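You operate a simulated robot arm through the tools that you are given. There is no shell and no other tool.

Carry out the task below with a simulated robot arm. There is one attempt and no reset: what you move stays moved.

Task
Slide the backrest to the notch on the yellow card and lock it.
Fine: both lock knobs are freed for it and end locked.
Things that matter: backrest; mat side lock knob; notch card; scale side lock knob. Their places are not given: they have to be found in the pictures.

Only the result counts: the job must be done as asked and must still hold three seconds after the hand-in. Knocking over, shifting, dropping, spilling or breaking anything else fails it.

Robot
A 7-joint arm with a two-finger parallel gripper, fixed in place. Base frame: the origin is at the foot of the arm, x ahead of it, y to its left, z up; the work surface is at about z = 0.8. Units: m, rad, N and s.
With the tool pointing down near the work surface it reaches from about 0.28 to 0.72 m from the base axis. Its first joint turns from -2.496 to 2.496 rad. Payload 3 kg.
The TCP is the grasp point between the finger pads, 0.03 m short of the fingertips. In the tool frame z runs along the fingers and y along their closing line. Largest opening 0.11 m; finger width 0.02, thickness 0.01; the body of the gripper, 0.048 by 0.112 m, starts 0.055 m behind the TCP.
Orientation is that of the tool frame in the base frame, as a unit quaternion [x, y, z, w]. With the fingers straight down and closing along the base's y, the tool's x points along the base's -x, its y along +y and its z along -z.

Tools
- The arm moves only by the tool move_arm. Its argument "increments" is a list of rows, each a list of 6 numbers: the shift along the tool's x, y, z in m, then the turn, a rotation vector about the tool's x, y, z in rad. In form: [[x, y, z, wx, wy, wz], ...]. A call has 1 to 20 rows; each row shifts and turns the commanded pose from where the row before left it, along the tool's axes as they then stand. "hand" is the opening, from 0 (shut) to 1 (fully open), set as the call begins (left out, the last holds). Rows are played at 5 a second. More than 0.05 m and 0.15 rad between two rows, or a gripper value outside its range, and nothing of the call is played. Where a pose cannot be reached the arm comes as near as it can. A force on the tool above 40 N (or 10 N above the force at the start of the call, whichever is more), or a blocked arm, ends the call early, and 0.2 s more pass. Each finger travels about 0.108 m/s and halts on what it meets, pressing with about 21 N; the grip force reading is that of the motor and also rises with nothing between the fingers. The clock runs only during rows and for 0.2 s after the last one: add rows that do not move to give the fingers time. It gives the time, the measured TCP pose, the force on the tool (base axes), the opening and the grip force at its end, in the units of the frame above (readings bear some noise), with the torque about the TCP (base axes, N m) and any sound that the robot's microphone picked up.
- Cameras (640 x 400 px; columns grow to the right, rows downward): "scene" is fixed at [0.4058, -0.6501, 1.4572]; the picture's right is [0.83, -0.55, 0.00], its down [-0.30, -0.45, -0.84] and it looks along [0.47, 0.70, -0.54] (base axes); focal length 323 px, centre (320, 200). "wrist" rides on the gripper at [0.072, 0.017, -0.103] in the tool frame; the picture's right is [-0.23, 0.97, 0.00], its down [-0.76, -0.18, -0.62] and it looks along [-0.61, -0.14, 0.78] (tool axes); focal length 222 px, centre (320, 200).
- grab_frame(camera): a new picture of that camera. No time passes.
- raise_lower(by): slides the trunk up (or, below 0, down) by that many m; the arm rides with it, the base frame stays. It gives what a move gives, with no picture.
- point_at(camera, pixels): for up to 12 pixels [column, row] of the newest picture of that camera ("zoom" is the newest enlarged one), the place [x, y, z] in the base frame of the surface seen there, good to about 0.002 m, but the place of the scene camera against the robot may be out by one fixed shift of up to 0.018 m in any direction. No time passes.
- enlarge(camera, box): a new picture of the part [left, top, right, bottom] of that camera's present view, enlarged. No time passes.
- job_done(): hands the job in; it is judged then, once.

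Unless the task says otherwise, let go and move clear before handing in.

The tools are called after "Emit:" as name(argument=value, ...) on one line, values as JSON. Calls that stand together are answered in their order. move_arm: Moves the arm, as the interface text tells. Its arguments: {"type":"object","properties":{"increments":{"type":"array"},"hand":{"type":"number"}},"required":["increments"]} The other tools are called the same way: raise_lower (by) slides the trunk up or down; grab_frame (camera) takes a picture; point_at (camera, pixels) gives the place of the surface under pixels of a picture; enlarge (camera, box) takes an enlarged picture of a part of a camera's view; job_done () hands the job in.

At the start:

```text
time_s: 0.0
tool_pos: [0.6108, 0.1701, 1.1612]
ee_rot: [0.0, 1.0, 0.0, -0.001]
contact_force: [-1.1, -0.4, 0.6]
wrist_torque: [0.01, 0.01, -0.02]
grip_width: 0.11
grasp_force: 0.0
trunk travel left (down, up): [-0.825, 0.065]
```

scene: 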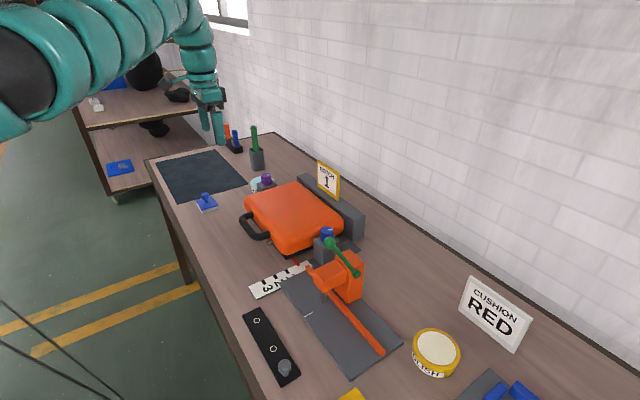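
wrist: 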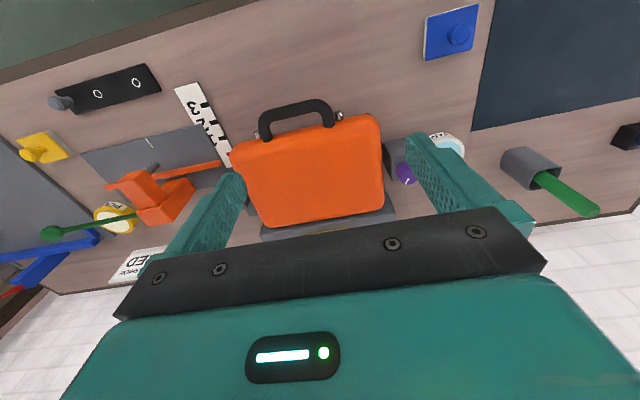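

The scene shows an orange case in front of a grey rail with a yellow card "1" at about (329,180), and knobs blue (327,232) and purple (266,180). I'll enlarge to look closer.

Emit:
enlarge(camera="scene", box=[230, 150, 390, 250])

Emit:
enlarge(camera="scene", box=[230, 220, 420, 390])

Emit:
enlarge(camera="wrist", box=[160, 60, 480, 260])

```text
4.00 times, centred on (310, 200) of scene
```

zoom: 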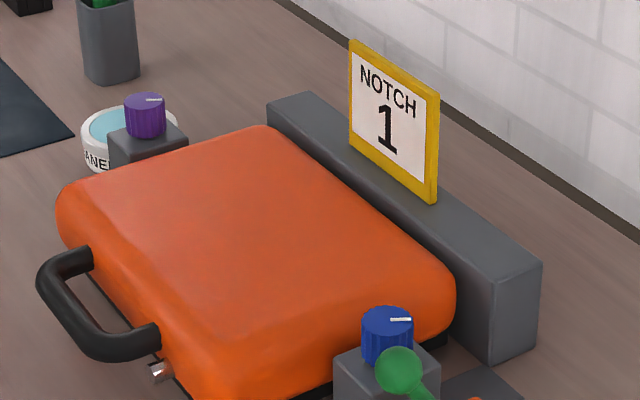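

```text
2.35 times, centred on (325, 305) of scene
```

zoom: 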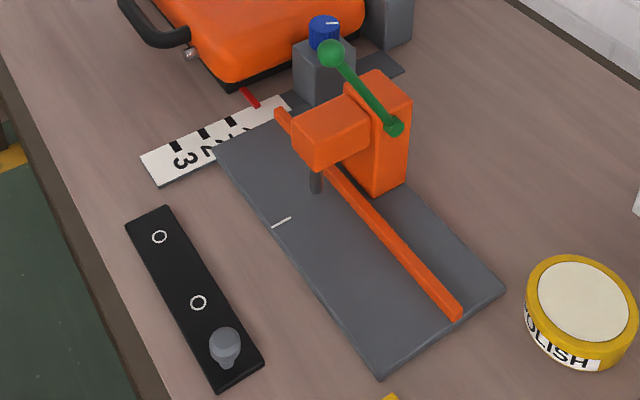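

```text
2.00 times, centred on (320, 160) of wrist
```

zoom: 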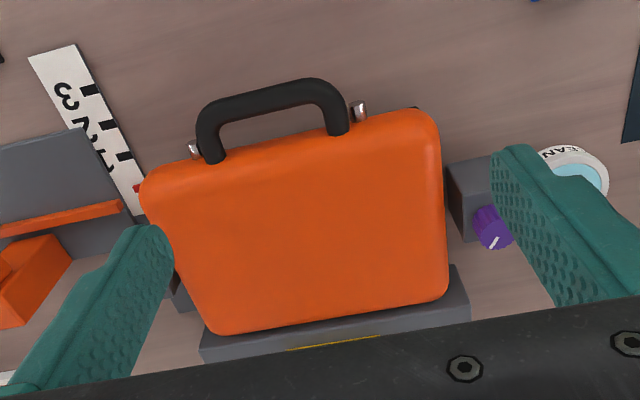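

The grey plate, red pointer near (297,262), and scale "1 2 3" seem to show the position; I'll measure positions of key features.

Emit:
grab_frame(camera="scene")

Emit:
point_at(camera="scene", pixels=[[327, 230], [266, 177], [329, 181], [310, 178], [355, 215], [296, 263], [255, 290], [305, 266], [290, 210], [256, 228], [340, 235], [262, 185]])

Emit:
point_at(camera="wrist", pixels=[[405, 173], [395, 155], [228, 155], [227, 160], [180, 92], [225, 160], [330, 226], [300, 160], [270, 228], [380, 215], [250, 205], [215, 125]])

Emit:
enlarge(camera="scene", box=[240, 215, 360, 305])

```text
taken
```

scene: 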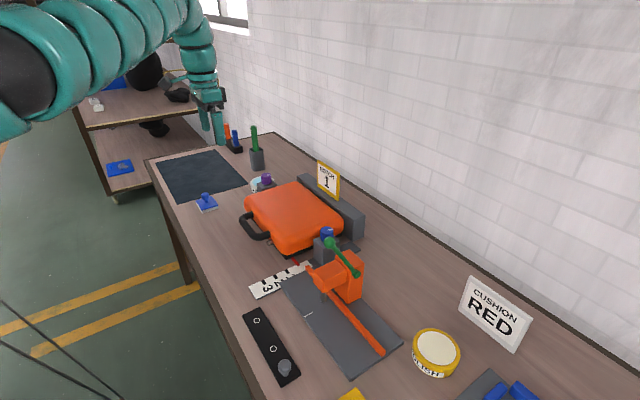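

```text
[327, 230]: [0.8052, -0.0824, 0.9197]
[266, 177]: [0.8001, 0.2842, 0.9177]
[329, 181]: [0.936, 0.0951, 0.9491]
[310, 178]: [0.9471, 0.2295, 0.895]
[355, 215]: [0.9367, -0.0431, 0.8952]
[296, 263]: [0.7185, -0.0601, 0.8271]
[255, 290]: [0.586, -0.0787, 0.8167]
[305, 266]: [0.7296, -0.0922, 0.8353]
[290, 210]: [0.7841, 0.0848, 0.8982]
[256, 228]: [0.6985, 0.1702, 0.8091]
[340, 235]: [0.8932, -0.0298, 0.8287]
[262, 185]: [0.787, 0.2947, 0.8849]
```

```text
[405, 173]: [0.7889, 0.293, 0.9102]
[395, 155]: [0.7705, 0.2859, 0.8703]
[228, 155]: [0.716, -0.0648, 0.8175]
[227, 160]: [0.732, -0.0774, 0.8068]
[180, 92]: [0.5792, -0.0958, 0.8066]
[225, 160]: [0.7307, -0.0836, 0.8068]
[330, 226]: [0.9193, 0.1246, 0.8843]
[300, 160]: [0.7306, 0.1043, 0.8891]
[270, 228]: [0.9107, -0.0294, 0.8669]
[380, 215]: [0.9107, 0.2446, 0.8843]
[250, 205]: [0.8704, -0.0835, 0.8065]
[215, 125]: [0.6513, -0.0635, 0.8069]
```

```text
4.44 times, centred on (300, 260) of scene
```

zoom: 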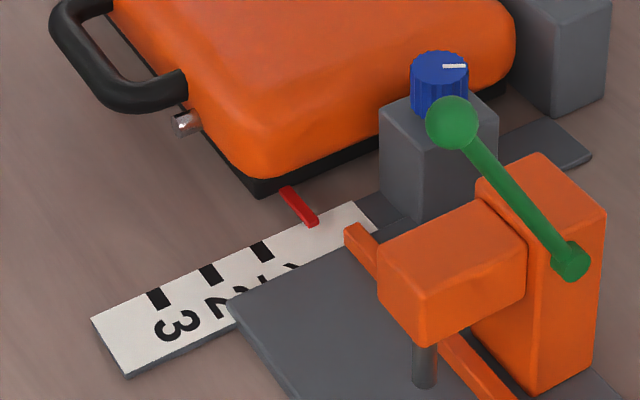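

The red pointer at about (297,263), x≈0.717, lies just behind tick 1; the orange case or its carriage carries it. I'll move the wrist camera over for a closer view of the scale side.

Emit:
move_arm(increments=[[0.01, -0.045, 0, 0, 0, 0], [0.01, -0.045, 0, 0, 0, 0], [0.01, -0.045, 0.01, 0, 0, 0], [0.01, -0.045, 0.01, 0, 0, 0], [0, 0, 0.01, 0, 0, 0]], hand=0.5)

Emit:
grab_frame(camera="wrist")

Emit:
grab_frame(camera="scene")

```text
time_s: 1.2
tool_pos: [0.6084, 0.1574, 1.1521]
ee_rot: [0.001, 1.0, -0.001, -0.001]
contact_force: [-0.7, 0.2, 0.0]
wrist_torque: [0.04, 0.03, -0.02]
grip_width: 0.0551
grasp_force: 0.1
out of reach, approached as far as the arm can: row 1, 2, 3, 4
trunk travel left (down, up): [-0.825, 0.065]
```

```text
taken
```

wrist: 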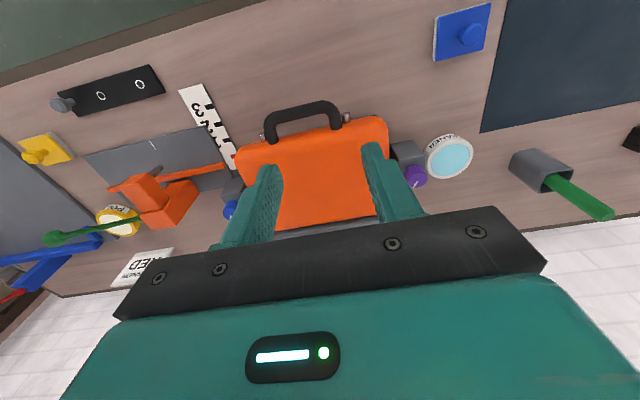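

```text
taken
```

scene: 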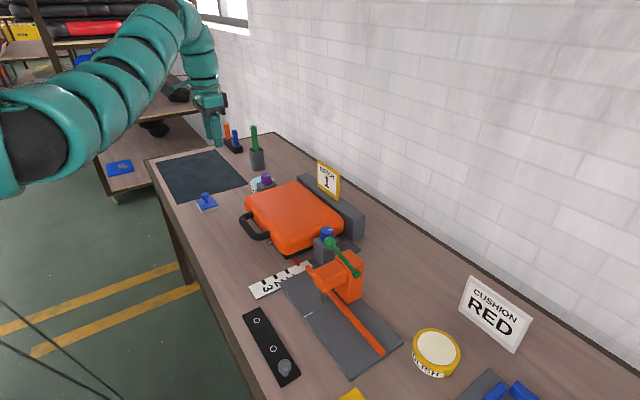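

Rows were reported out of reach at this height, so I'll draw back toward the base and lower first.

Emit:
move_arm(increments=[[0.04, 0, 0.03, 0, 0, 0], [0.04, -0.02, 0.02, 0, 0, 0], [0.03, -0.03, 0, 0, 0, 0], [0, -0.04, 0, 0, 0, 0], [0, -0.04, 0, 0, 0, 0], [0, -0.04, 0, 0, 0, 0], [0, 0, 0, 0, 0, 0], [0, 0, 0, 0, 0, 0]])

Emit:
grab_frame(camera="wrist")

Emit:
grab_frame(camera="scene")

```text
time_s: 3.0
tool_pos: [0.6081, 0.1578, 1.1524]
ee_rot: [0.001, 1.0, -0.001, -0.002]
contact_force: [-0.4, -0.5, 0.1]
wrist_torque: [0.0, 0.0, 0.02]
grip_width: 0.055
grasp_force: 0.0
out of reach, approached as far as the arm can: row 1, 2, 3, 4, 5, 6
trunk travel left (down, up): [-0.825, 0.065]
```

```text
taken
```

wrist: 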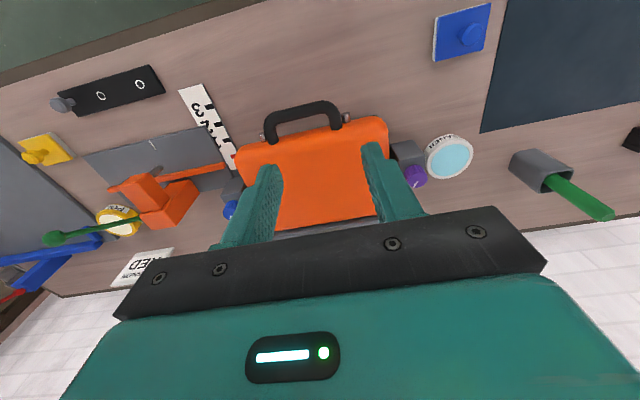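

```text
taken
```

scene: 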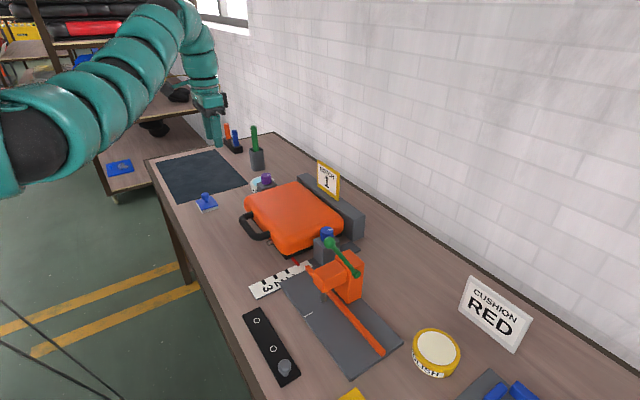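

The arm stayed put although the targets were nearer, so a joint limit may be involved. I'll test single directions with small steps, starting with straight down.

Emit:
move_arm(increments=[[0, 0, 0.02, 0, 0, 0], [0, 0, 0.02, 0, 0, 0], [0, 0, 0, 0, 0, 0]])

Emit:
move_arm(increments=[[0.02, 0, 0, 0, 0, 0], [0.02, 0, 0, 0, 0, 0], [0, 0, 0, 0, 0, 0]])

Emit:
move_arm(increments=[[0, 0, 0, 0, 0, 0.1], [0, 0, 0, 0, 0, 0.1], [0, 0, 0, 0, 0, 0]])

```text
time_s: 3.8
tool_pos: [0.607, 0.1589, 1.1118]
ee_rot: [0.001, 1.0, 0.0, 0.0]
contact_force: [-0.2, 0.8, 0.1]
wrist_torque: [0.01, 0.01, -0.01]
grip_width: 0.0552
grasp_force: 0.0
trunk travel left (down, up): [-0.825, 0.065]
```

```text
time_s: 4.6
tool_pos: [0.6, 0.171, 1.1109]
ee_rot: [0.0, 1.0, 0.0, 0.0]
contact_force: [0.1, -0.2, -0.2]
wrist_torque: [0.04, -0.01, 0.0]
grip_width: 0.0549
grasp_force: 0.0
out of reach, approached as far as the arm can: row 1, 2
trunk travel left (down, up): [-0.825, 0.065]
```

```text
time_s: 5.4
tool_pos: [0.6004, 0.1702, 1.1118]
ee_rot: [0.1, 0.995, 0.0, 0.0]
contact_force: [0.8, -0.4, -0.2]
wrist_torque: [0.0, 0.01, -0.02]
grip_width: 0.055
grasp_force: 0.1
trunk travel left (down, up): [-0.825, 0.065]
```

Lowering works while retreating at this height does not, so the tool is too high relative to the shoulder. I'll raise the trunk, then lower the arm relative to it, undoing the yaw, and retreat.

Emit:
raise_lower(by=0.06)

Emit:
move_arm(increments=[[0, 0, 0.04, 0, 0, -0.1], [0, 0, 0.04, 0, 0, -0.1], [0, 0, 0.03, 0, 0, 0], [0.03, 0, 0, 0, 0, 0], [0.03, 0, 0, 0, 0, 0], [0, 0, 0, 0, 0, 0]])

```text
time_s: 6.4
tool_pos: [0.6003, 0.171, 1.1711]
ee_rot: [0.1, 0.995, 0.0, 0.0]
contact_force: [0.6, 0.8, 0.0]
wrist_torque: [0.01, 0.02, -0.01]
grip_width: 0.0547
grasp_force: 0.1
trunk travel left (down, up): [-0.885, 0.005]
```

```text
time_s: 7.8
tool_pos: [0.5396, 0.1713, 1.0619]
ee_rot: [0.001, 1.0, 0.001, -0.001]
contact_force: [-0.4, -0.2, 0.4]
wrist_torque: [-0.03, -0.01, 0.01]
grip_width: 0.055
grasp_force: 0.1
trunk travel left (down, up): [-0.885, 0.005]
```

Now the arm follows freely. I'll shift toward the scale side (−y) to see the scale and blue knob.

Emit:
move_arm(increments=[[0, -0.04, 0, 0, 0, 0], [0, -0.045, 0, 0, 0, 0], [0, -0.045, 0, 0, 0, 0], [0, -0.045, 0, 0, 0, 0], [0, -0.03, 0, 0, 0, 0], [0, 0, 0, 0, 0, 0]])

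Emit:
grab_frame(camera="wrist")

```text
time_s: 9.2
tool_pos: [0.5415, -0.0335, 1.063]
ee_rot: [0.0, 1.0, 0.0, 0.0]
contact_force: [-0.3, 0.5, 0.4]
wrist_torque: [-0.01, 0.02, -0.01]
grip_width: 0.055
grasp_force: 0.0
trunk travel left (down, up): [-0.885, 0.005]
```

```text
taken
```

wrist: 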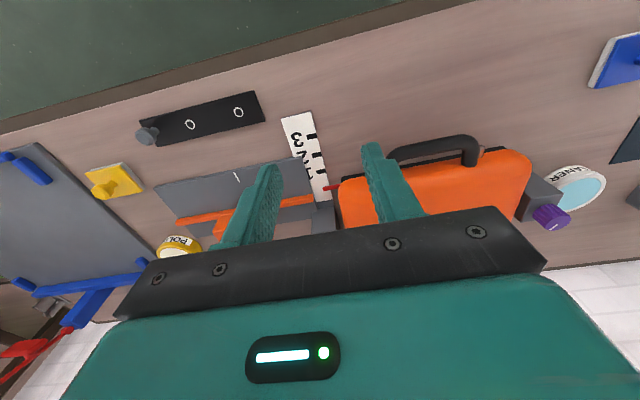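

The wrist view now shows scale and pointer near (325,188). I'll enlarge both cameras and measure the ticks and the clamp handle.

Emit:
enlarge(camera="wrist", box=[260, 100, 400, 220])

Emit:
grab_frame(camera="scene")

Emit:
point_at(camera="wrist", pixels=[[332, 189], [320, 185], [316, 170], [313, 153], [310, 135], [325, 188], [550, 215], [525, 215], [500, 152], [525, 170], [345, 205], [340, 185]])

Emit:
point_at(camera="scene", pixels=[[330, 242], [345, 258], [350, 262], [322, 170], [340, 196], [314, 244], [332, 256], [345, 245], [354, 262]])

```text
3.33 times, centred on (330, 160) of wrist
```

zoom: 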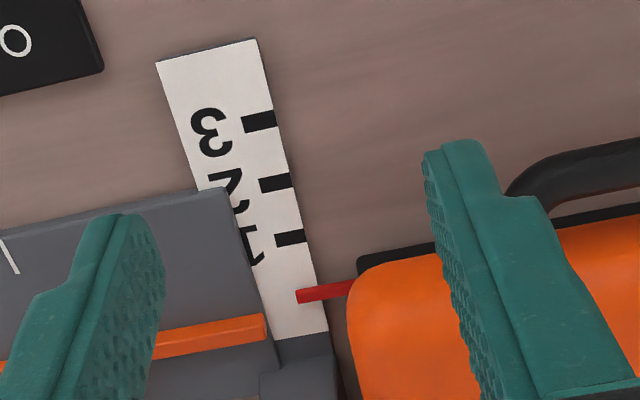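

```text
taken
```

scene: 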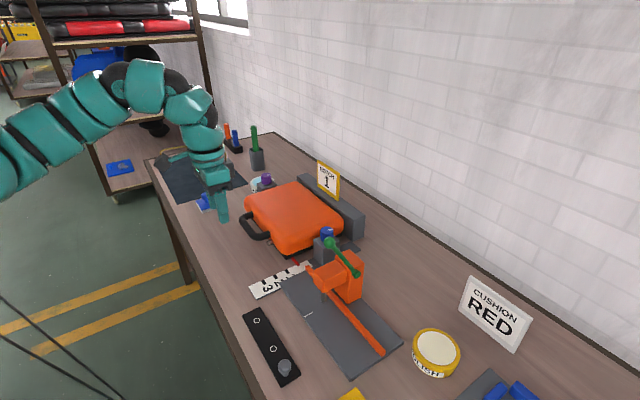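

```text
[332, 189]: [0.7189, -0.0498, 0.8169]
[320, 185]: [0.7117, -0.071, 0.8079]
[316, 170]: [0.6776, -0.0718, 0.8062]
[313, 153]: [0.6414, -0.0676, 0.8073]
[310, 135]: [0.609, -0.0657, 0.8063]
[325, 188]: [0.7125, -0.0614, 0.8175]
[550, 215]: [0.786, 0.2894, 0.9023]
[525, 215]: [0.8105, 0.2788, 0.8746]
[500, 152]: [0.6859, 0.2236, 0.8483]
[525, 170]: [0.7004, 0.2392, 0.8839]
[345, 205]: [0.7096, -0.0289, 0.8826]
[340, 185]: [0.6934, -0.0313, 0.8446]
```

```text
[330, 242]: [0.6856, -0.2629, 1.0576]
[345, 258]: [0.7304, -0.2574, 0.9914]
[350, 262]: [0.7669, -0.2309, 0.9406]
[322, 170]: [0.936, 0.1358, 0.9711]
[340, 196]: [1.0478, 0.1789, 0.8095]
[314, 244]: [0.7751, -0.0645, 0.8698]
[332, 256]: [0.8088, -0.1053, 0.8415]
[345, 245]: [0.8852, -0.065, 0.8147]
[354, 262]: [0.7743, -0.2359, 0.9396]
```

Ticks are at x≈0.681 (1), 0.645 (2), 0.611 (3), and the pointer at x≈0.714. I'll tilt the tool forward about 0.6 rad to look deeper toward the knobs and test reach.

Emit:
move_arm(increments=[[0, 0, 0, 0, -0.12, 0], [0, 0, 0, 0, -0.12, 0], [0, 0, 0, 0, -0.12, 0], [0, 0, 0, 0, -0.12, 0], [0, 0, 0, 0, -0.12, 0], [0, 0, 0, 0, 0, 0]])

Emit:
grab_frame(camera="wrist")

Emit:
enlarge(camera="wrist", box=[260, 120, 420, 220])

```text
time_s: 10.6
tool_pos: [0.5401, -0.0334, 1.0604]
ee_rot: [0.0, 0.955, 0.0, 0.297]
contact_force: [0.0, -0.4, 0.6]
wrist_torque: [0.02, 0.03, -0.02]
grip_width: 0.0551
grasp_force: 0.1
trunk travel left (down, up): [-0.885, 0.005]
```

```text
taken
```

wrist: 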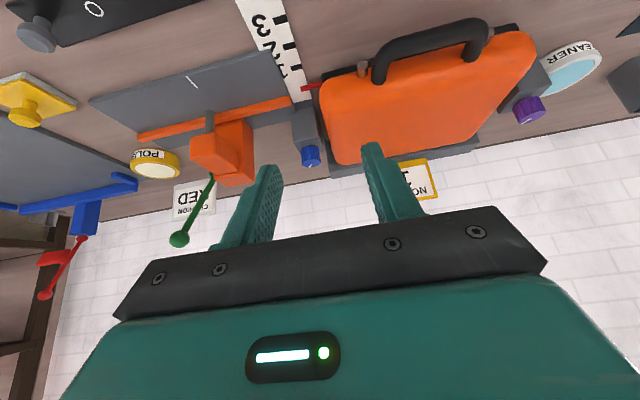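

```text
4.00 times, centred on (340, 170) of wrist
```

zoom: 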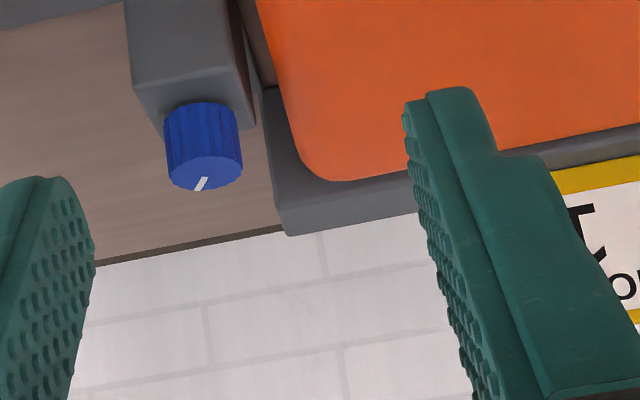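

The blue knob shows at (311,156) with a white line; orange body has a black handle and silver bits beside it. I'll zoom on these and measure.

Emit:
enlarge(camera="wrist", box=[290, 10, 550, 180])

Emit:
point_at(camera="wrist", pixels=[[310, 163], [312, 150], [305, 130], [318, 130], [380, 70], [430, 43], [478, 40], [340, 160], [455, 150], [532, 118], [528, 105], [330, 168]])

```text
2.35 times, centred on (420, 95) of wrist
```

zoom: 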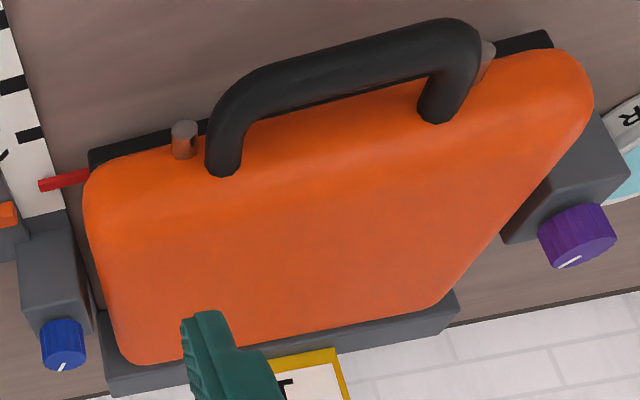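

```text
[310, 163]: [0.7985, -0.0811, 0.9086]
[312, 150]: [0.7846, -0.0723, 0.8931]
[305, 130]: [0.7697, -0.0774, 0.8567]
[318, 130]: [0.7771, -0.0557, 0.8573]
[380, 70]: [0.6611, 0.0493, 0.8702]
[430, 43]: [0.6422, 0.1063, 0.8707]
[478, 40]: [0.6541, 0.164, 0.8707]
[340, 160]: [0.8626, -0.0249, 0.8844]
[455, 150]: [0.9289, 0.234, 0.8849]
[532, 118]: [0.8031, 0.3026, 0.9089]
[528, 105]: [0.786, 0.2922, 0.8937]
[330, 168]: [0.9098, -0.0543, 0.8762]
```

Handle bar top is at z≈0.87, x≈0.64, y 0.05–0.165; the blue knob is near (0.797,−0.08), top z≈0.909. I'll approach to about (0.68,−0.08,0.98) for a close look at the blue knob.

Emit:
move_arm(increments=[[-0.0175, -0.012, 0.036, 0, 0, 0], [-0.0175, -0.012, 0.036, 0, 0, 0], [-0.0175, -0.012, 0.036, 0, 0, 0], [-0.0175, -0.011, 0.036, 0, 0, 0], [0, 0, 0, 0, 0, 0]])

Emit:
grab_frame(camera="wrist")

Emit:
enlarge(camera="wrist", box=[240, 110, 400, 210])

```text
time_s: 11.8
tool_pos: [0.68, -0.0813, 0.9829]
ee_rot: [0.0, 0.955, 0.0, 0.296]
contact_force: [0.5, 1.3, 0.2]
wrist_torque: [0.0, 0.02, -0.03]
grip_width: 0.0551
grasp_force: 0.0
trunk travel left (down, up): [-0.885, 0.005]
```

```text
taken
```

wrist: 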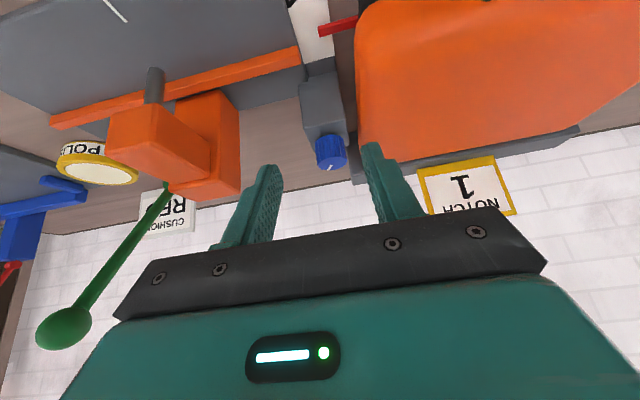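

```text
4.00 times, centred on (320, 160) of wrist
```

zoom: 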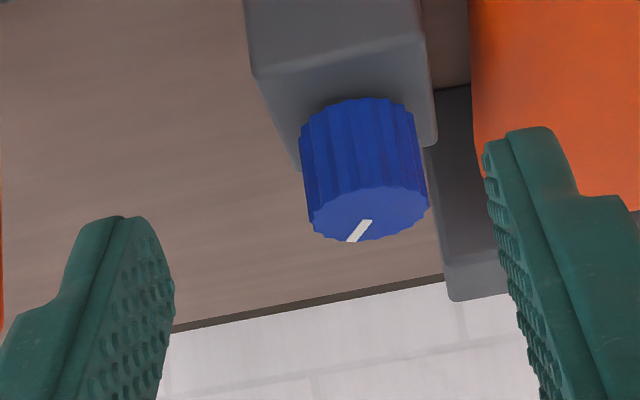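

Close view of the blue knob: its line runs from (370,221) to (350,241) in the zoom. Measuring the knob and pillar edges.

Emit:
point_at(camera="zoom", pixels=[[312, 213], [424, 205], [367, 190], [360, 237], [370, 222], [352, 238], [275, 100], [430, 120], [290, 155], [360, 85], [400, 30], [368, 150]])

```text
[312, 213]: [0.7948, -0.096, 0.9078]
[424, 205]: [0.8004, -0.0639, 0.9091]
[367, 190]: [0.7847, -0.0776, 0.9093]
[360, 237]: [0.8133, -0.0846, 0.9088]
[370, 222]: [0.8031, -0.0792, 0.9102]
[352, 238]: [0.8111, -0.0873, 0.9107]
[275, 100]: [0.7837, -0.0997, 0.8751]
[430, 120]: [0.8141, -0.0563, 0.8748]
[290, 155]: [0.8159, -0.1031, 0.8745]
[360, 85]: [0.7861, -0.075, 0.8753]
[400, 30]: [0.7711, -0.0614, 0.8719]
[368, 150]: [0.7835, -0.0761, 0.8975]
```

Knob centre ≈ (0.7985,−0.080), radius ≈0.016, top 0.909, pillar top 0.875; its line points around −35°. I'll swing the tool's azimuth by −0.7 rad so I have room to turn counter-clockwise.

Emit:
move_arm(increments=[[0, 0, 0, 0.079, 0, 0.1155], [0, 0, 0, 0.079, 0, 0.1155], [0, 0, 0, 0.079, 0, 0.1155], [0, 0, 0, 0.079, 0, 0.1155], [0, 0, 0, 0.079, 0, 0.1155], [0, 0, 0, 0, 0, 0]])

```text
time_s: 13.2
tool_pos: [0.6784, -0.081, 0.9816]
ee_rot: [0.328, 0.897, -0.1, 0.278]
contact_force: [-0.1, -0.6, 0.1]
wrist_torque: [-0.02, 0.0, 0.05]
grip_width: 0.0551
grasp_force: 0.1
trunk travel left (down, up): [-0.885, 0.005]
```

Orientation is as planned. Now hover above the blue knob.

Emit:
move_arm(increments=[[-0.0232, 0.0259, 0.0146, 0, 0, 0], [-0.0232, 0.0259, 0.0146, 0, 0, 0], [-0.0231, 0.026, 0.0147, 0, 0, 0], [0, 0, 0, 0, 0, 0]])

Emit:
grab_frame(camera="wrist")

Emit:
grab_frame(camera="scene")

```text
time_s: 14.2
tool_pos: [0.789, -0.0772, 0.9836]
ee_rot: [0.329, 0.897, -0.102, 0.278]
contact_force: [0.2, -0.4, 0.2]
wrist_torque: [0.02, 0.02, 0.04]
grip_width: 0.0552
grasp_force: 0.0
trunk travel left (down, up): [-0.885, 0.005]
```

```text
taken
```

wrist: 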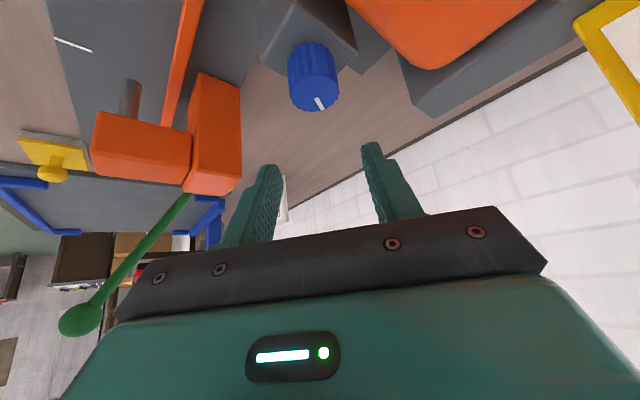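

```text
taken
```

scene: 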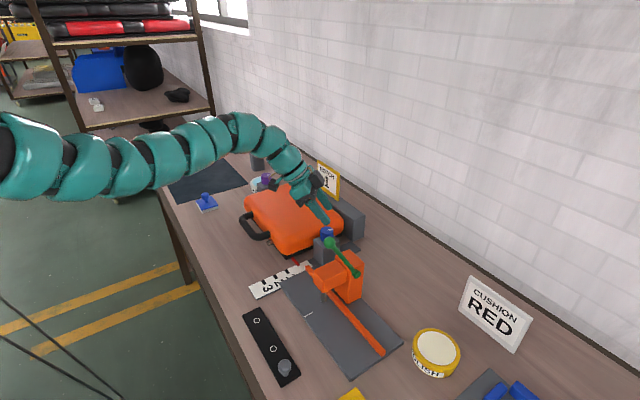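

Hovering above. I'll re-measure the knob from this closer view before descending.

Emit:
enlarge(camera="wrist", box=[264, 25, 376, 125])

```text
4.00 times, centred on (320, 75) of wrist
```

zoom: 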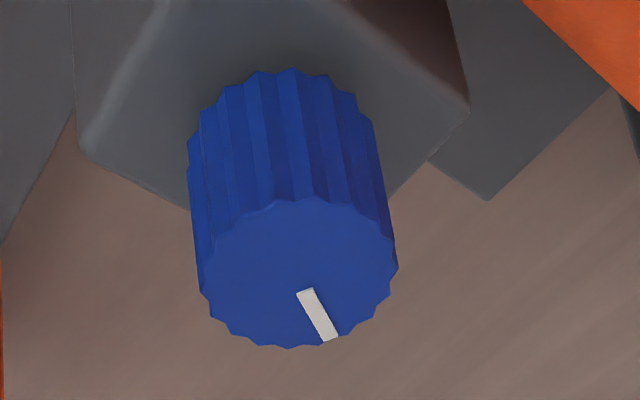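

Emit:
point_at(camera="zoom", pixels=[[208, 285], [390, 260], [295, 205], [305, 342], [298, 275], [304, 293], [329, 336], [225, 318], [370, 225], [375, 310], [222, 228], [100, 140]])

```text
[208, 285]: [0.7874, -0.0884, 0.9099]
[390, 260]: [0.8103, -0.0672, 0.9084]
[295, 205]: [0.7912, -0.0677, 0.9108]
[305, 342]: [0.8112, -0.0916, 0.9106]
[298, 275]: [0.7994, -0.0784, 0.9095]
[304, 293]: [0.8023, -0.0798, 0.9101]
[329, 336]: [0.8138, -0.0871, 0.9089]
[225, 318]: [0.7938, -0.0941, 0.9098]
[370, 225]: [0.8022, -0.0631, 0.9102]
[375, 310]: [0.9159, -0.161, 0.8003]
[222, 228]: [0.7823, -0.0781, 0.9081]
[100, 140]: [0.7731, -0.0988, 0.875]
```

Refined knob centre (0.7995,−0.0787), line at about −31°. Descending part way, then checking the reading.

Emit:
move_arm(increments=[[0.0113, 0.0018, 0.0165, 0, 0, 0], [0.0113, 0.0018, 0.0165, 0, 0, 0], [0, 0, 0, 0, 0, 0], [0, 0, 0, 0, 0, 0]])

Emit:
grab_frame(camera="wrist")

```text
time_s: 15.2
tool_pos: [0.7932, -0.0718, 0.9454]
ee_rot: [0.327, 0.898, -0.101, 0.278]
contact_force: [0.1, -0.8, 0.2]
wrist_torque: [-0.02, 0.04, 0.03]
grip_width: 0.0549
grasp_force: 0.1
trunk travel left (down, up): [-0.885, 0.005]
```

```text
taken
```

wrist: 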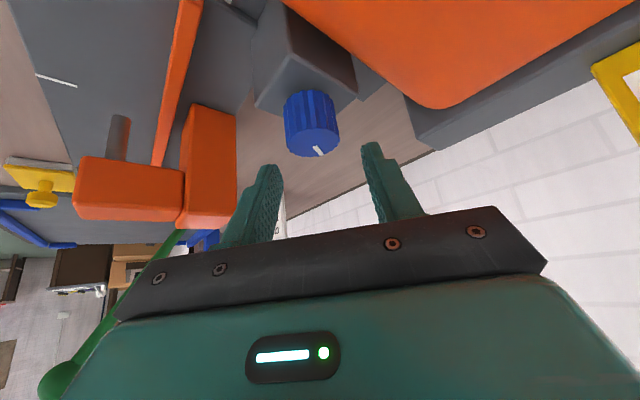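

Aligned at (0.793,−0.072), knob between the finger tips at (312,140). Descending to z≈0.911.

Emit:
move_arm(increments=[[0.0096, 0, 0.014, 0, 0, 0], [0.0096, -0.0005, 0.014, 0, 0, 0], [0, 0, 0, 0, 0, 0], [0, 0, 0, 0, 0, 0]])

Emit:
grab_frame(camera="wrist")

Emit:
enlarge(camera="scene", box=[270, 170, 390, 270])

```text
time_s: 16.2
tool_pos: [0.785, -0.0736, 0.9153]
ee_rot: [0.328, 0.897, -0.101, 0.278]
contact_force: [0.8, -0.1, -0.6]
wrist_torque: [-0.05, 0.02, 0.01]
grip_width: 0.055
grasp_force: 0.0
out of reach, approached as far as the arm can: row 2
trunk travel left (down, up): [-0.885, 0.005]
```

```text
taken
```

wrist: 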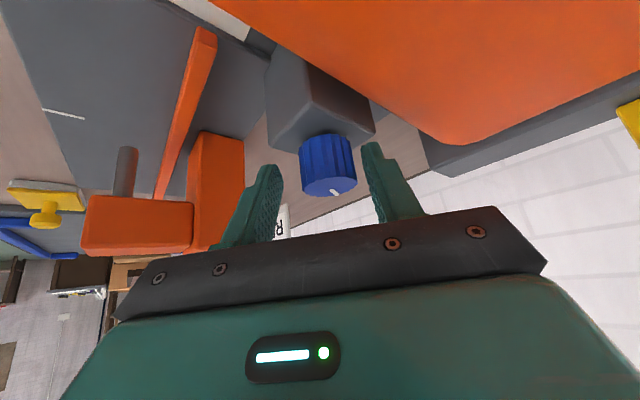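

```text
4.00 times, centred on (330, 220) of scene
```

zoom: 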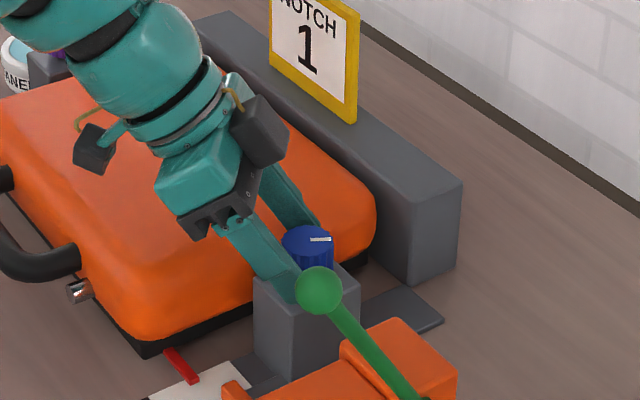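

The last row was just out of reach (x stopped at 0.785), since the shoulder sits rather high. I'll lift, then lower the trunk by 0.07 to gain reach.

Emit:
move_arm(increments=[[-0.0212, 0, -0.031, 0, 0, 0], [-0.0212, 0, -0.031, 0, 0, 0], [0, 0, 0, 0, 0, 0]])

Emit:
raise_lower(by=-0.06)

```text
time_s: 17.0
tool_pos: [0.786, -0.0722, 0.9914]
ee_rot: [0.328, 0.897, -0.101, 0.277]
contact_force: [-0.8, 0.7, 0.0]
wrist_torque: [0.03, 0.01, 0.02]
grip_width: 0.0549
grasp_force: 0.1
trunk travel left (down, up): [-0.885, 0.005]
```

```text
time_s: 18.0
tool_pos: [0.7852, -0.0723, 0.9313]
ee_rot: [0.328, 0.897, -0.102, 0.278]
contact_force: [0.3, 1.2, 0.0]
wrist_torque: [0.01, -0.03, -0.02]
grip_width: 0.0551
grasp_force: 0.2
trunk travel left (down, up): [-0.825, 0.065]
```

Repeating once more for extra reach margin.

Emit:
move_arm(increments=[[-0.0212, 0, -0.031, 0, 0, 0], [-0.0212, 0, -0.031, 0, 0, 0], [0, 0, 0, 0, 0, 0]])

Emit:
raise_lower(by=-0.07)

Emit:
grab_frame(camera="wrist")

```text
time_s: 18.8
tool_pos: [0.7844, -0.073, 1.0064]
ee_rot: [0.327, 0.898, -0.101, 0.277]
contact_force: [0.2, -0.1, -0.4]
wrist_torque: [-0.01, -0.01, -0.01]
grip_width: 0.0549
grasp_force: 0.1
trunk travel left (down, up): [-0.825, 0.065]
```

```text
time_s: 19.9
tool_pos: [0.7843, -0.0711, 0.9358]
ee_rot: [0.327, 0.898, -0.101, 0.278]
contact_force: [-0.6, 0.7, -0.7]
wrist_torque: [0.02, 0.0, 0.02]
grip_width: 0.0548
grasp_force: 0.0
trunk travel left (down, up): [-0.755, 0.135]
```

```text
taken
```

wrist: 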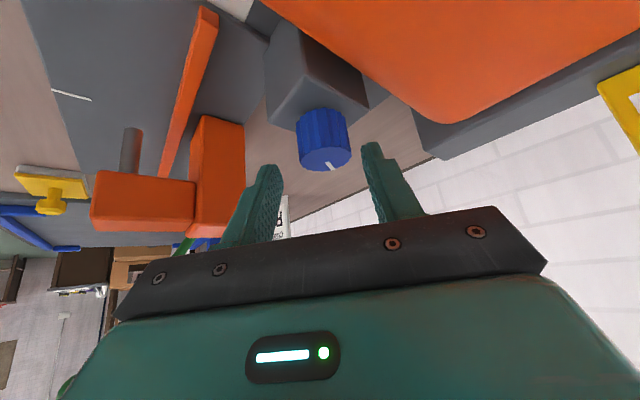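

Now moving onto the knob: lateral correction and descent to z≈0.911.

Emit:
move_arm(increments=[[-0.003, 0.0045, 0.0055, 0, 0, 0], [0.0055, 0, 0.0095, 0, 0, 0], [0.0055, 0, 0.0093, 0, 0, 0], [0, 0, 0, 0, 0, 0]])

Emit:
grab_frame(camera="wrist")

```text
time_s: 20.9
tool_pos: [0.7938, -0.0736, 0.9108]
ee_rot: [0.328, 0.897, -0.101, 0.278]
contact_force: [-0.3, -0.4, -0.7]
wrist_torque: [0.0, -0.01, -0.01]
grip_width: 0.055
grasp_force: 0.1
trunk travel left (down, up): [-0.755, 0.135]
```

```text
taken
```

wrist: 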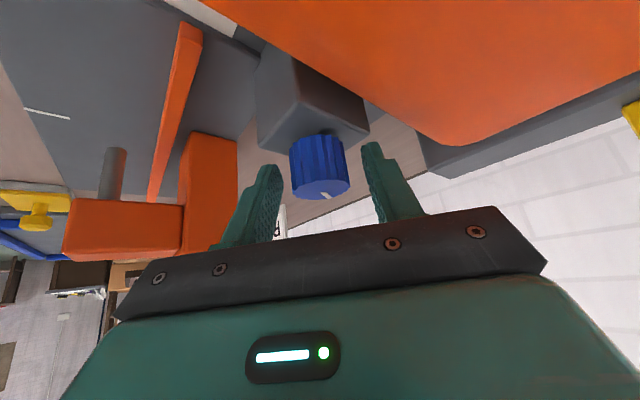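

The knob at (320,168) lies centred between fingers. Closing.

Emit:
move_arm(increments=[[0, 0, 0, 0, 0, 0], [0, 0, 0, 0, 0, 0], [0, 0, 0, 0, 0, 0]], hand=0)

Emit:
grab_frame(camera="wrist")

```text
time_s: 21.7
tool_pos: [0.7925, -0.0741, 0.9117]
ee_rot: [0.327, 0.897, -0.102, 0.278]
contact_force: [-1.8, -1.4, -0.3]
wrist_torque: [-0.6, 0.02, -0.01]
grip_width: 0.0351
grasp_force: 44.7
trunk travel left (down, up): [-0.755, 0.135]
```

```text
taken
```

wrist: 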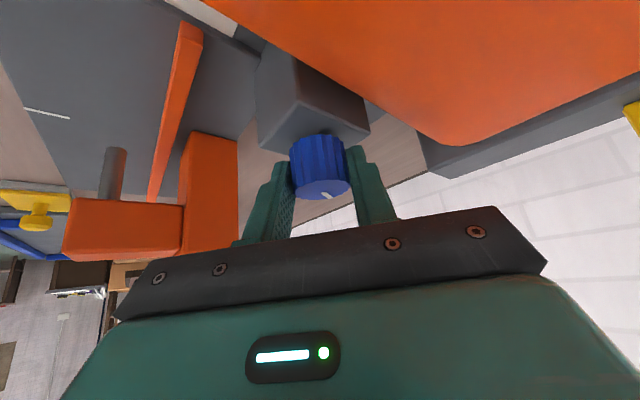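

Gripped (0.035 m). Turning counter-clockwise by 0.3 rad as a first test.

Emit:
move_arm(increments=[[0, -0.0008, 0, -0.0565, 0, -0.0825], [0, -0.0008, 0, -0.0565, 0, -0.0825], [0, -0.0008, 0, -0.0565, 0, -0.0825], [0, 0, 0, 0, 0, 0]])

Emit:
grab_frame(camera="wrist")

Emit:
enlarge(camera="scene", box=[290, 200, 360, 250])

```text
time_s: 22.7
tool_pos: [0.7914, -0.076, 0.9117]
ee_rot: [0.19, 0.936, -0.059, 0.289]
contact_force: [-1.0, -4.4, -1.9]
wrist_torque: [-0.54, -0.44, -0.02]
grip_width: 0.0353
grasp_force: 44.7
trunk travel left (down, up): [-0.755, 0.135]
```

```text
taken
```

wrist: 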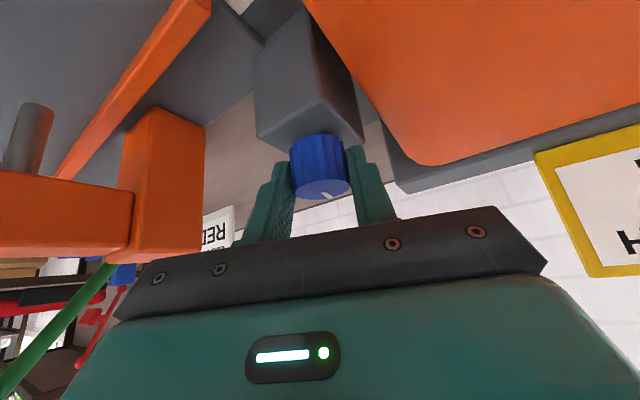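

```text
8.00 times, centred on (325, 225) of scene
```

zoom: 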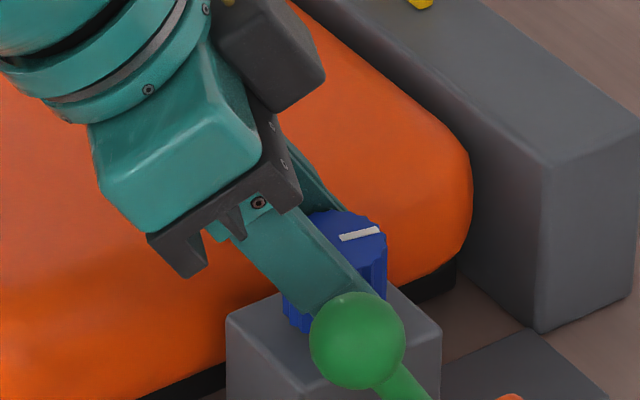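

The knob's line turned with the hand with almost no torque about z. Continuing counter-clockwise.

Emit:
move_arm(increments=[[0, -0.0008, 0, -0.0565, 0, -0.0825], [0, -0.0008, 0, -0.0565, 0, -0.0825], [0, -0.0008, 0, -0.0565, 0, -0.0825], [0, -0.0008, 0, -0.0565, 0, -0.0825], [0, -0.0008, 0, -0.0565, 0, -0.0825], [0, 0, 0, 0, 0, 0]])

Emit:
enlarge(camera="scene", box=[260, 160, 400, 270])

```text
time_s: 24.1
tool_pos: [0.7898, -0.0811, 0.9118]
ee_rot: [-0.047, 0.954, 0.015, 0.296]
contact_force: [6.3, -12.2, 4.6]
wrist_torque: [-0.47, -0.38, -0.14]
grip_width: 0.0348
grasp_force: 45.9
trunk travel left (down, up): [-0.755, 0.135]
```

```text
3.64 times, centred on (330, 215) of scene
```

zoom: 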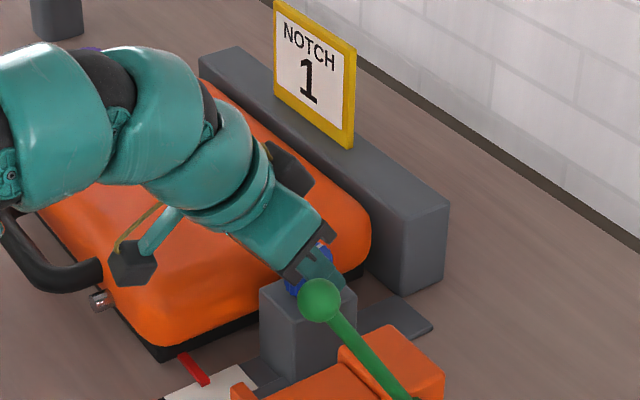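

Side force has grown to −12 N in y, so my centre is slightly off. I'll check the wrist view and shift a little along −y.

Emit:
move_arm(increments=[[0, -0.0015, 0, 0, 0, 0], [0, 0, 0, 0, 0, 0]])

Emit:
grab_frame(camera="wrist")

Emit:
enlarge(camera="wrist", box=[240, 110, 400, 210])

```text
time_s: 24.7
tool_pos: [0.7909, -0.082, 0.9121]
ee_rot: [-0.048, 0.954, 0.015, 0.294]
contact_force: [3.3, -9.5, 4.9]
wrist_torque: [-0.71, -0.9, -0.11]
grip_width: 0.0351
grasp_force: 45.2
trunk travel left (down, up): [-0.755, 0.135]
```

```text
taken
```

wrist: 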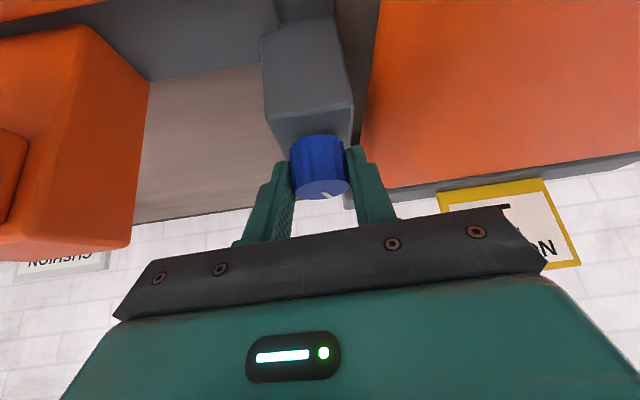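

```text
4.00 times, centred on (320, 160) of wrist
```

zoom: 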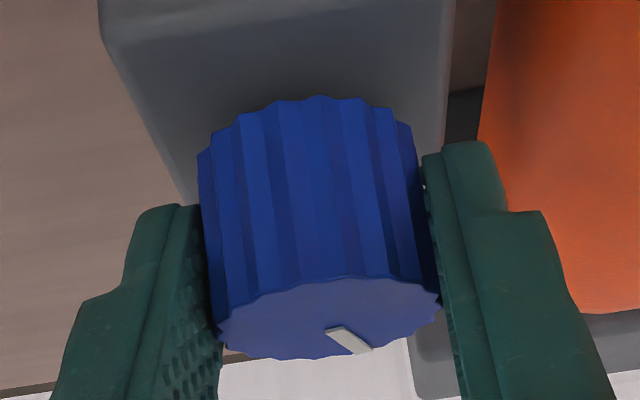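

The line has turned with the hand to roughly +15°. Continuing counter-clockwise 0.3 rad with a slightly larger lateral compensation.

Emit:
move_arm(increments=[[0, -0.0012, 0, -0.0565, 0, -0.0825], [0, -0.0012, 0, -0.0565, 0, -0.0825], [0, -0.0012, 0, -0.0565, 0, -0.0825], [0, 0, 0, 0, 0, 0]])

Emit:
enlarge(camera="wrist", box=[240, 110, 400, 210])

Emit:
grab_frame(camera="scene")

```text
time_s: 25.7
tool_pos: [0.7921, -0.083, 0.9109]
ee_rot: [-0.19, 0.936, 0.06, 0.291]
contact_force: [3.9, -4.0, 3.9]
wrist_torque: [-0.15, -0.78, -0.04]
grip_width: 0.0347
grasp_force: 45.3
trunk travel left (down, up): [-0.755, 0.135]
```

```text
4.00 times, centred on (320, 160) of wrist
```

zoom: 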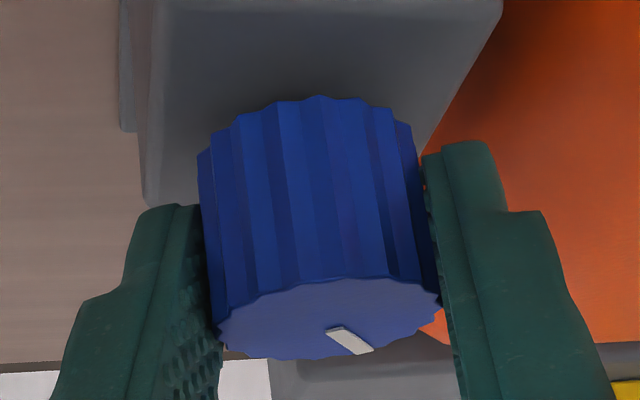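

```text
taken
```

scene: 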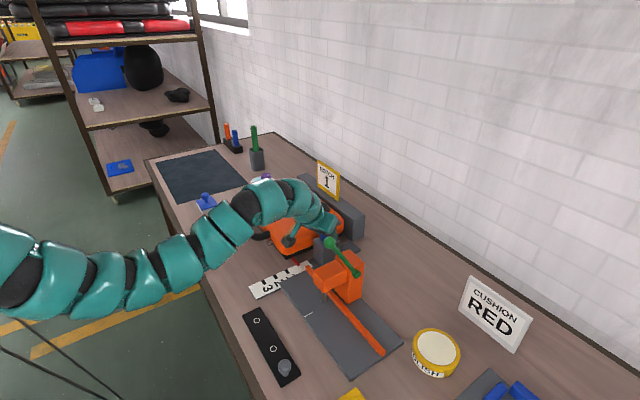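

The knob follows; total ≈1.1 rad turned, no stop yet. Continuing another 0.3 rad.

Emit:
move_arm(increments=[[0, -0.001, 0, -0.0565, 0, -0.0825], [0, -0.001, 0, -0.0565, 0, -0.0825], [0, -0.001, 0, -0.0565, 0, -0.0825], [0, 0, 0, 0, 0, 0]])

Emit:
enlarge(camera="wrist", box=[240, 110, 400, 210])

Emit:
enlarge(camera="scene", box=[230, 150, 390, 270])

```text
time_s: 26.7
tool_pos: [0.7936, -0.0855, 0.9121]
ee_rot: [-0.329, 0.897, 0.101, 0.277]
contact_force: [8.1, 1.5, 4.5]
wrist_torque: [-0.39, 0.17, -0.04]
grip_width: 0.0348
grasp_force: 45.4
trunk travel left (down, up): [-0.755, 0.135]
```

```text
4.00 times, centred on (320, 160) of wrist
```

zoom: 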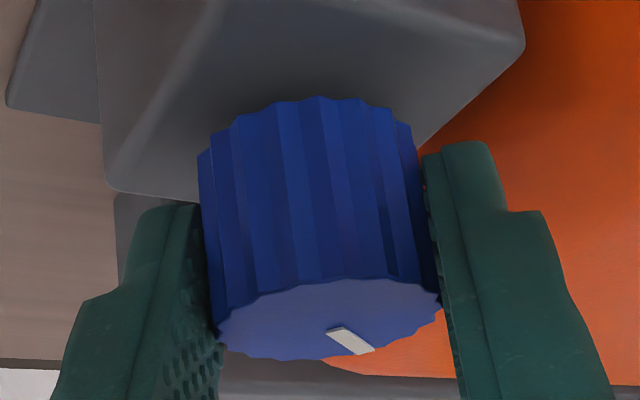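

```text
3.33 times, centred on (310, 210) of scene
```

zoom: 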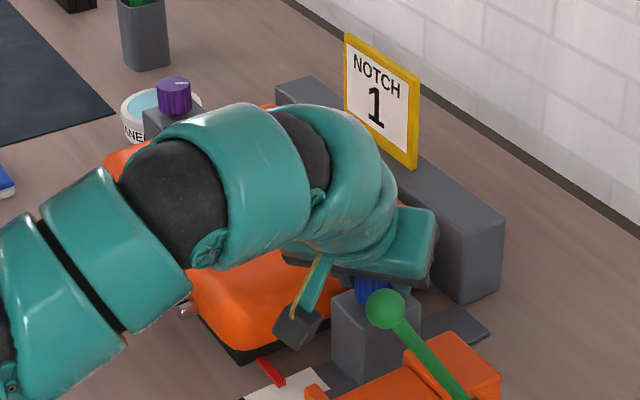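

Turned about 80° so far, still free with no sound. A little further to pass 90°.

Emit:
move_arm(increments=[[0, -0.001, 0, -0.0565, 0, -0.0825], [0, -0.001, 0, -0.0565, 0, -0.0825], [0, 0, 0, 0, 0, 0]])

Emit:
enlarge(camera="wrist", box=[240, 110, 400, 210])

```text
time_s: 27.5
tool_pos: [0.7948, -0.0885, 0.9115]
ee_rot: [-0.416, 0.86, 0.129, 0.267]
contact_force: [10.7, 2.1, 8.9]
wrist_torque: [0.16, -0.14, -0.06]
grip_width: 0.035
grasp_force: 45.2
trunk travel left (down, up): [-0.755, 0.135]
```

```text
4.00 times, centred on (320, 160) of wrist
```

zoom: 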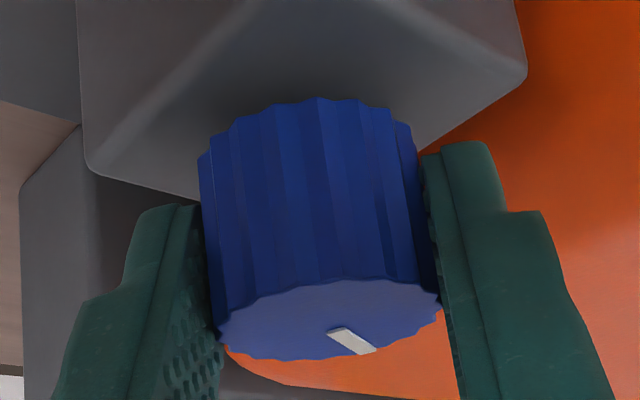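

The knob stays free (line about +60°). I'll open the fingers slightly, swing back about the knob, and regrip for another stroke.

Emit:
move_arm(increments=[[0, 0, 0, 0, 0, 0], [0, 0, 0, 0, 0, 0]], hand=0.48)

Emit:
move_arm(increments=[[0, 0.0012, 0, 0.0819, 0, 0.1196], [0, 0.0012, 0, 0.0819, 0, 0.1196], [0, 0.0012, 0, 0.0819, 0, 0.1196], [0, 0.0012, 0, 0.0819, 0, 0.1196], [0, 0.0012, 0, 0.0819, 0, 0.1196], [0, 0.0012, 0, 0.0819, 0, 0.1196], [0, 0.0012, 0, 0.0819, 0, 0.1196], [0, 0.0012, 0, 0.0819, 0, 0.1196], [0, 0.0012, 0, 0.0819, 0, 0.1196], [0, 0.0012, 0, 0.0819, 0, 0.1196], [0, 0.0012, 0, 0.0819, 0, 0.1196], [0, 0, 0, 0, 0, 0]])

Emit:
grab_frame(camera="wrist")

Emit:
enlarge(camera="wrist", box=[240, 110, 400, 210])

```text
time_s: 28.1
tool_pos: [0.7934, -0.0891, 0.9111]
ee_rot: [-0.416, 0.86, 0.13, 0.266]
contact_force: [0.5, 0.9, 1.1]
wrist_torque: [0.01, 0.01, -0.03]
grip_width: 0.0529
grasp_force: 0.0
trunk travel left (down, up): [-0.755, 0.135]
```

```text
time_s: 30.7
tool_pos: [0.7913, -0.0768, 0.911]
ee_rot: [0.326, 0.898, -0.101, 0.278]
contact_force: [-0.2, 0.0, 0.6]
wrist_torque: [-0.01, 0.01, -0.04]
grip_width: 0.053
grasp_force: 0.0
trunk travel left (down, up): [-0.755, 0.135]
```

```text
taken
```

wrist: 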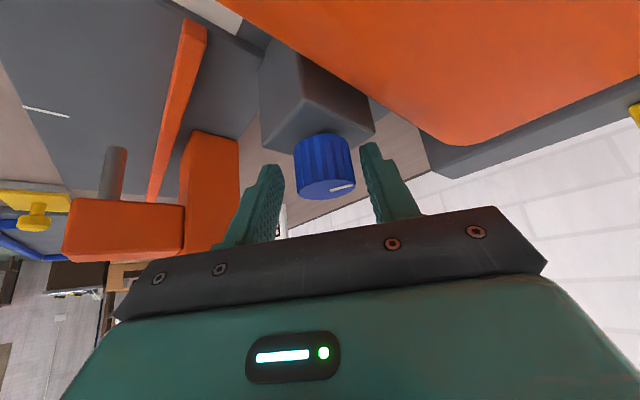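

```text
4.00 times, centred on (320, 160) of wrist
```

zoom: 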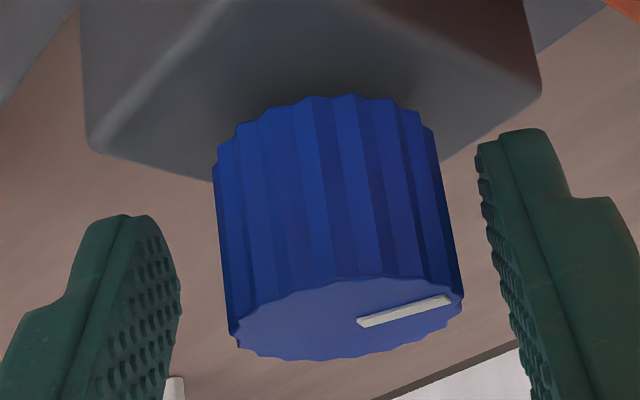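

The knob stayed where I left it (line now right-pointing in the view). Regripping with a 2 mm correction and turning another stroke to look for a stop.

Emit:
move_arm(increments=[[0, 0.0024, 0, 0, 0, 0], [0, 0, 0, 0, 0, 0]])

Emit:
move_arm(increments=[[0, 0, 0, 0, 0, 0], [0, 0, 0, 0, 0, 0]], hand=0)

Emit:
move_arm(increments=[[0, -0.0009, 0, -0.0565, 0, -0.0825], [0, -0.0009, 0, -0.0565, 0, -0.0825], [0, -0.0009, 0, -0.0565, 0, -0.0825], [0, 0, 0, 0, 0, 0]])

Emit:
enlarge(camera="wrist", box=[240, 110, 400, 210])

```text
time_s: 31.3
tool_pos: [0.7929, -0.0747, 0.91]
ee_rot: [0.324, 0.899, -0.1, 0.278]
contact_force: [-0.2, -0.7, -0.4]
wrist_torque: [0.01, 0.01, -0.03]
grip_width: 0.0528
grasp_force: 0.0
trunk travel left (down, up): [-0.755, 0.135]
```

```text
time_s: 31.9
tool_pos: [0.7933, -0.0752, 0.9104]
ee_rot: [0.324, 0.899, -0.1, 0.279]
contact_force: [2.2, 1.2, 0.2]
wrist_torque: [0.39, -0.01, 0.02]
grip_width: 0.0348
grasp_force: 45.0
trunk travel left (down, up): [-0.755, 0.135]
```

```text
time_s: 32.9
tool_pos: [0.7934, -0.076, 0.9102]
ee_rot: [0.185, 0.937, -0.057, 0.289]
contact_force: [-3.0, -0.2, -9.6]
wrist_torque: [0.16, -0.5, 0.0]
grip_width: 0.0348
grasp_force: 45.1
trunk travel left (down, up): [-0.755, 0.135]
```

```text
4.00 times, centred on (320, 160) of wrist
```

zoom: 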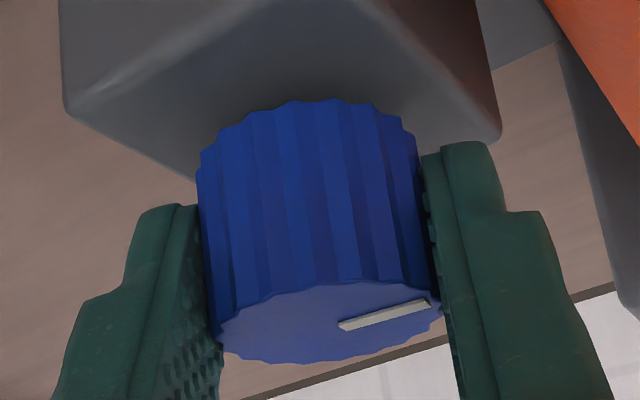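

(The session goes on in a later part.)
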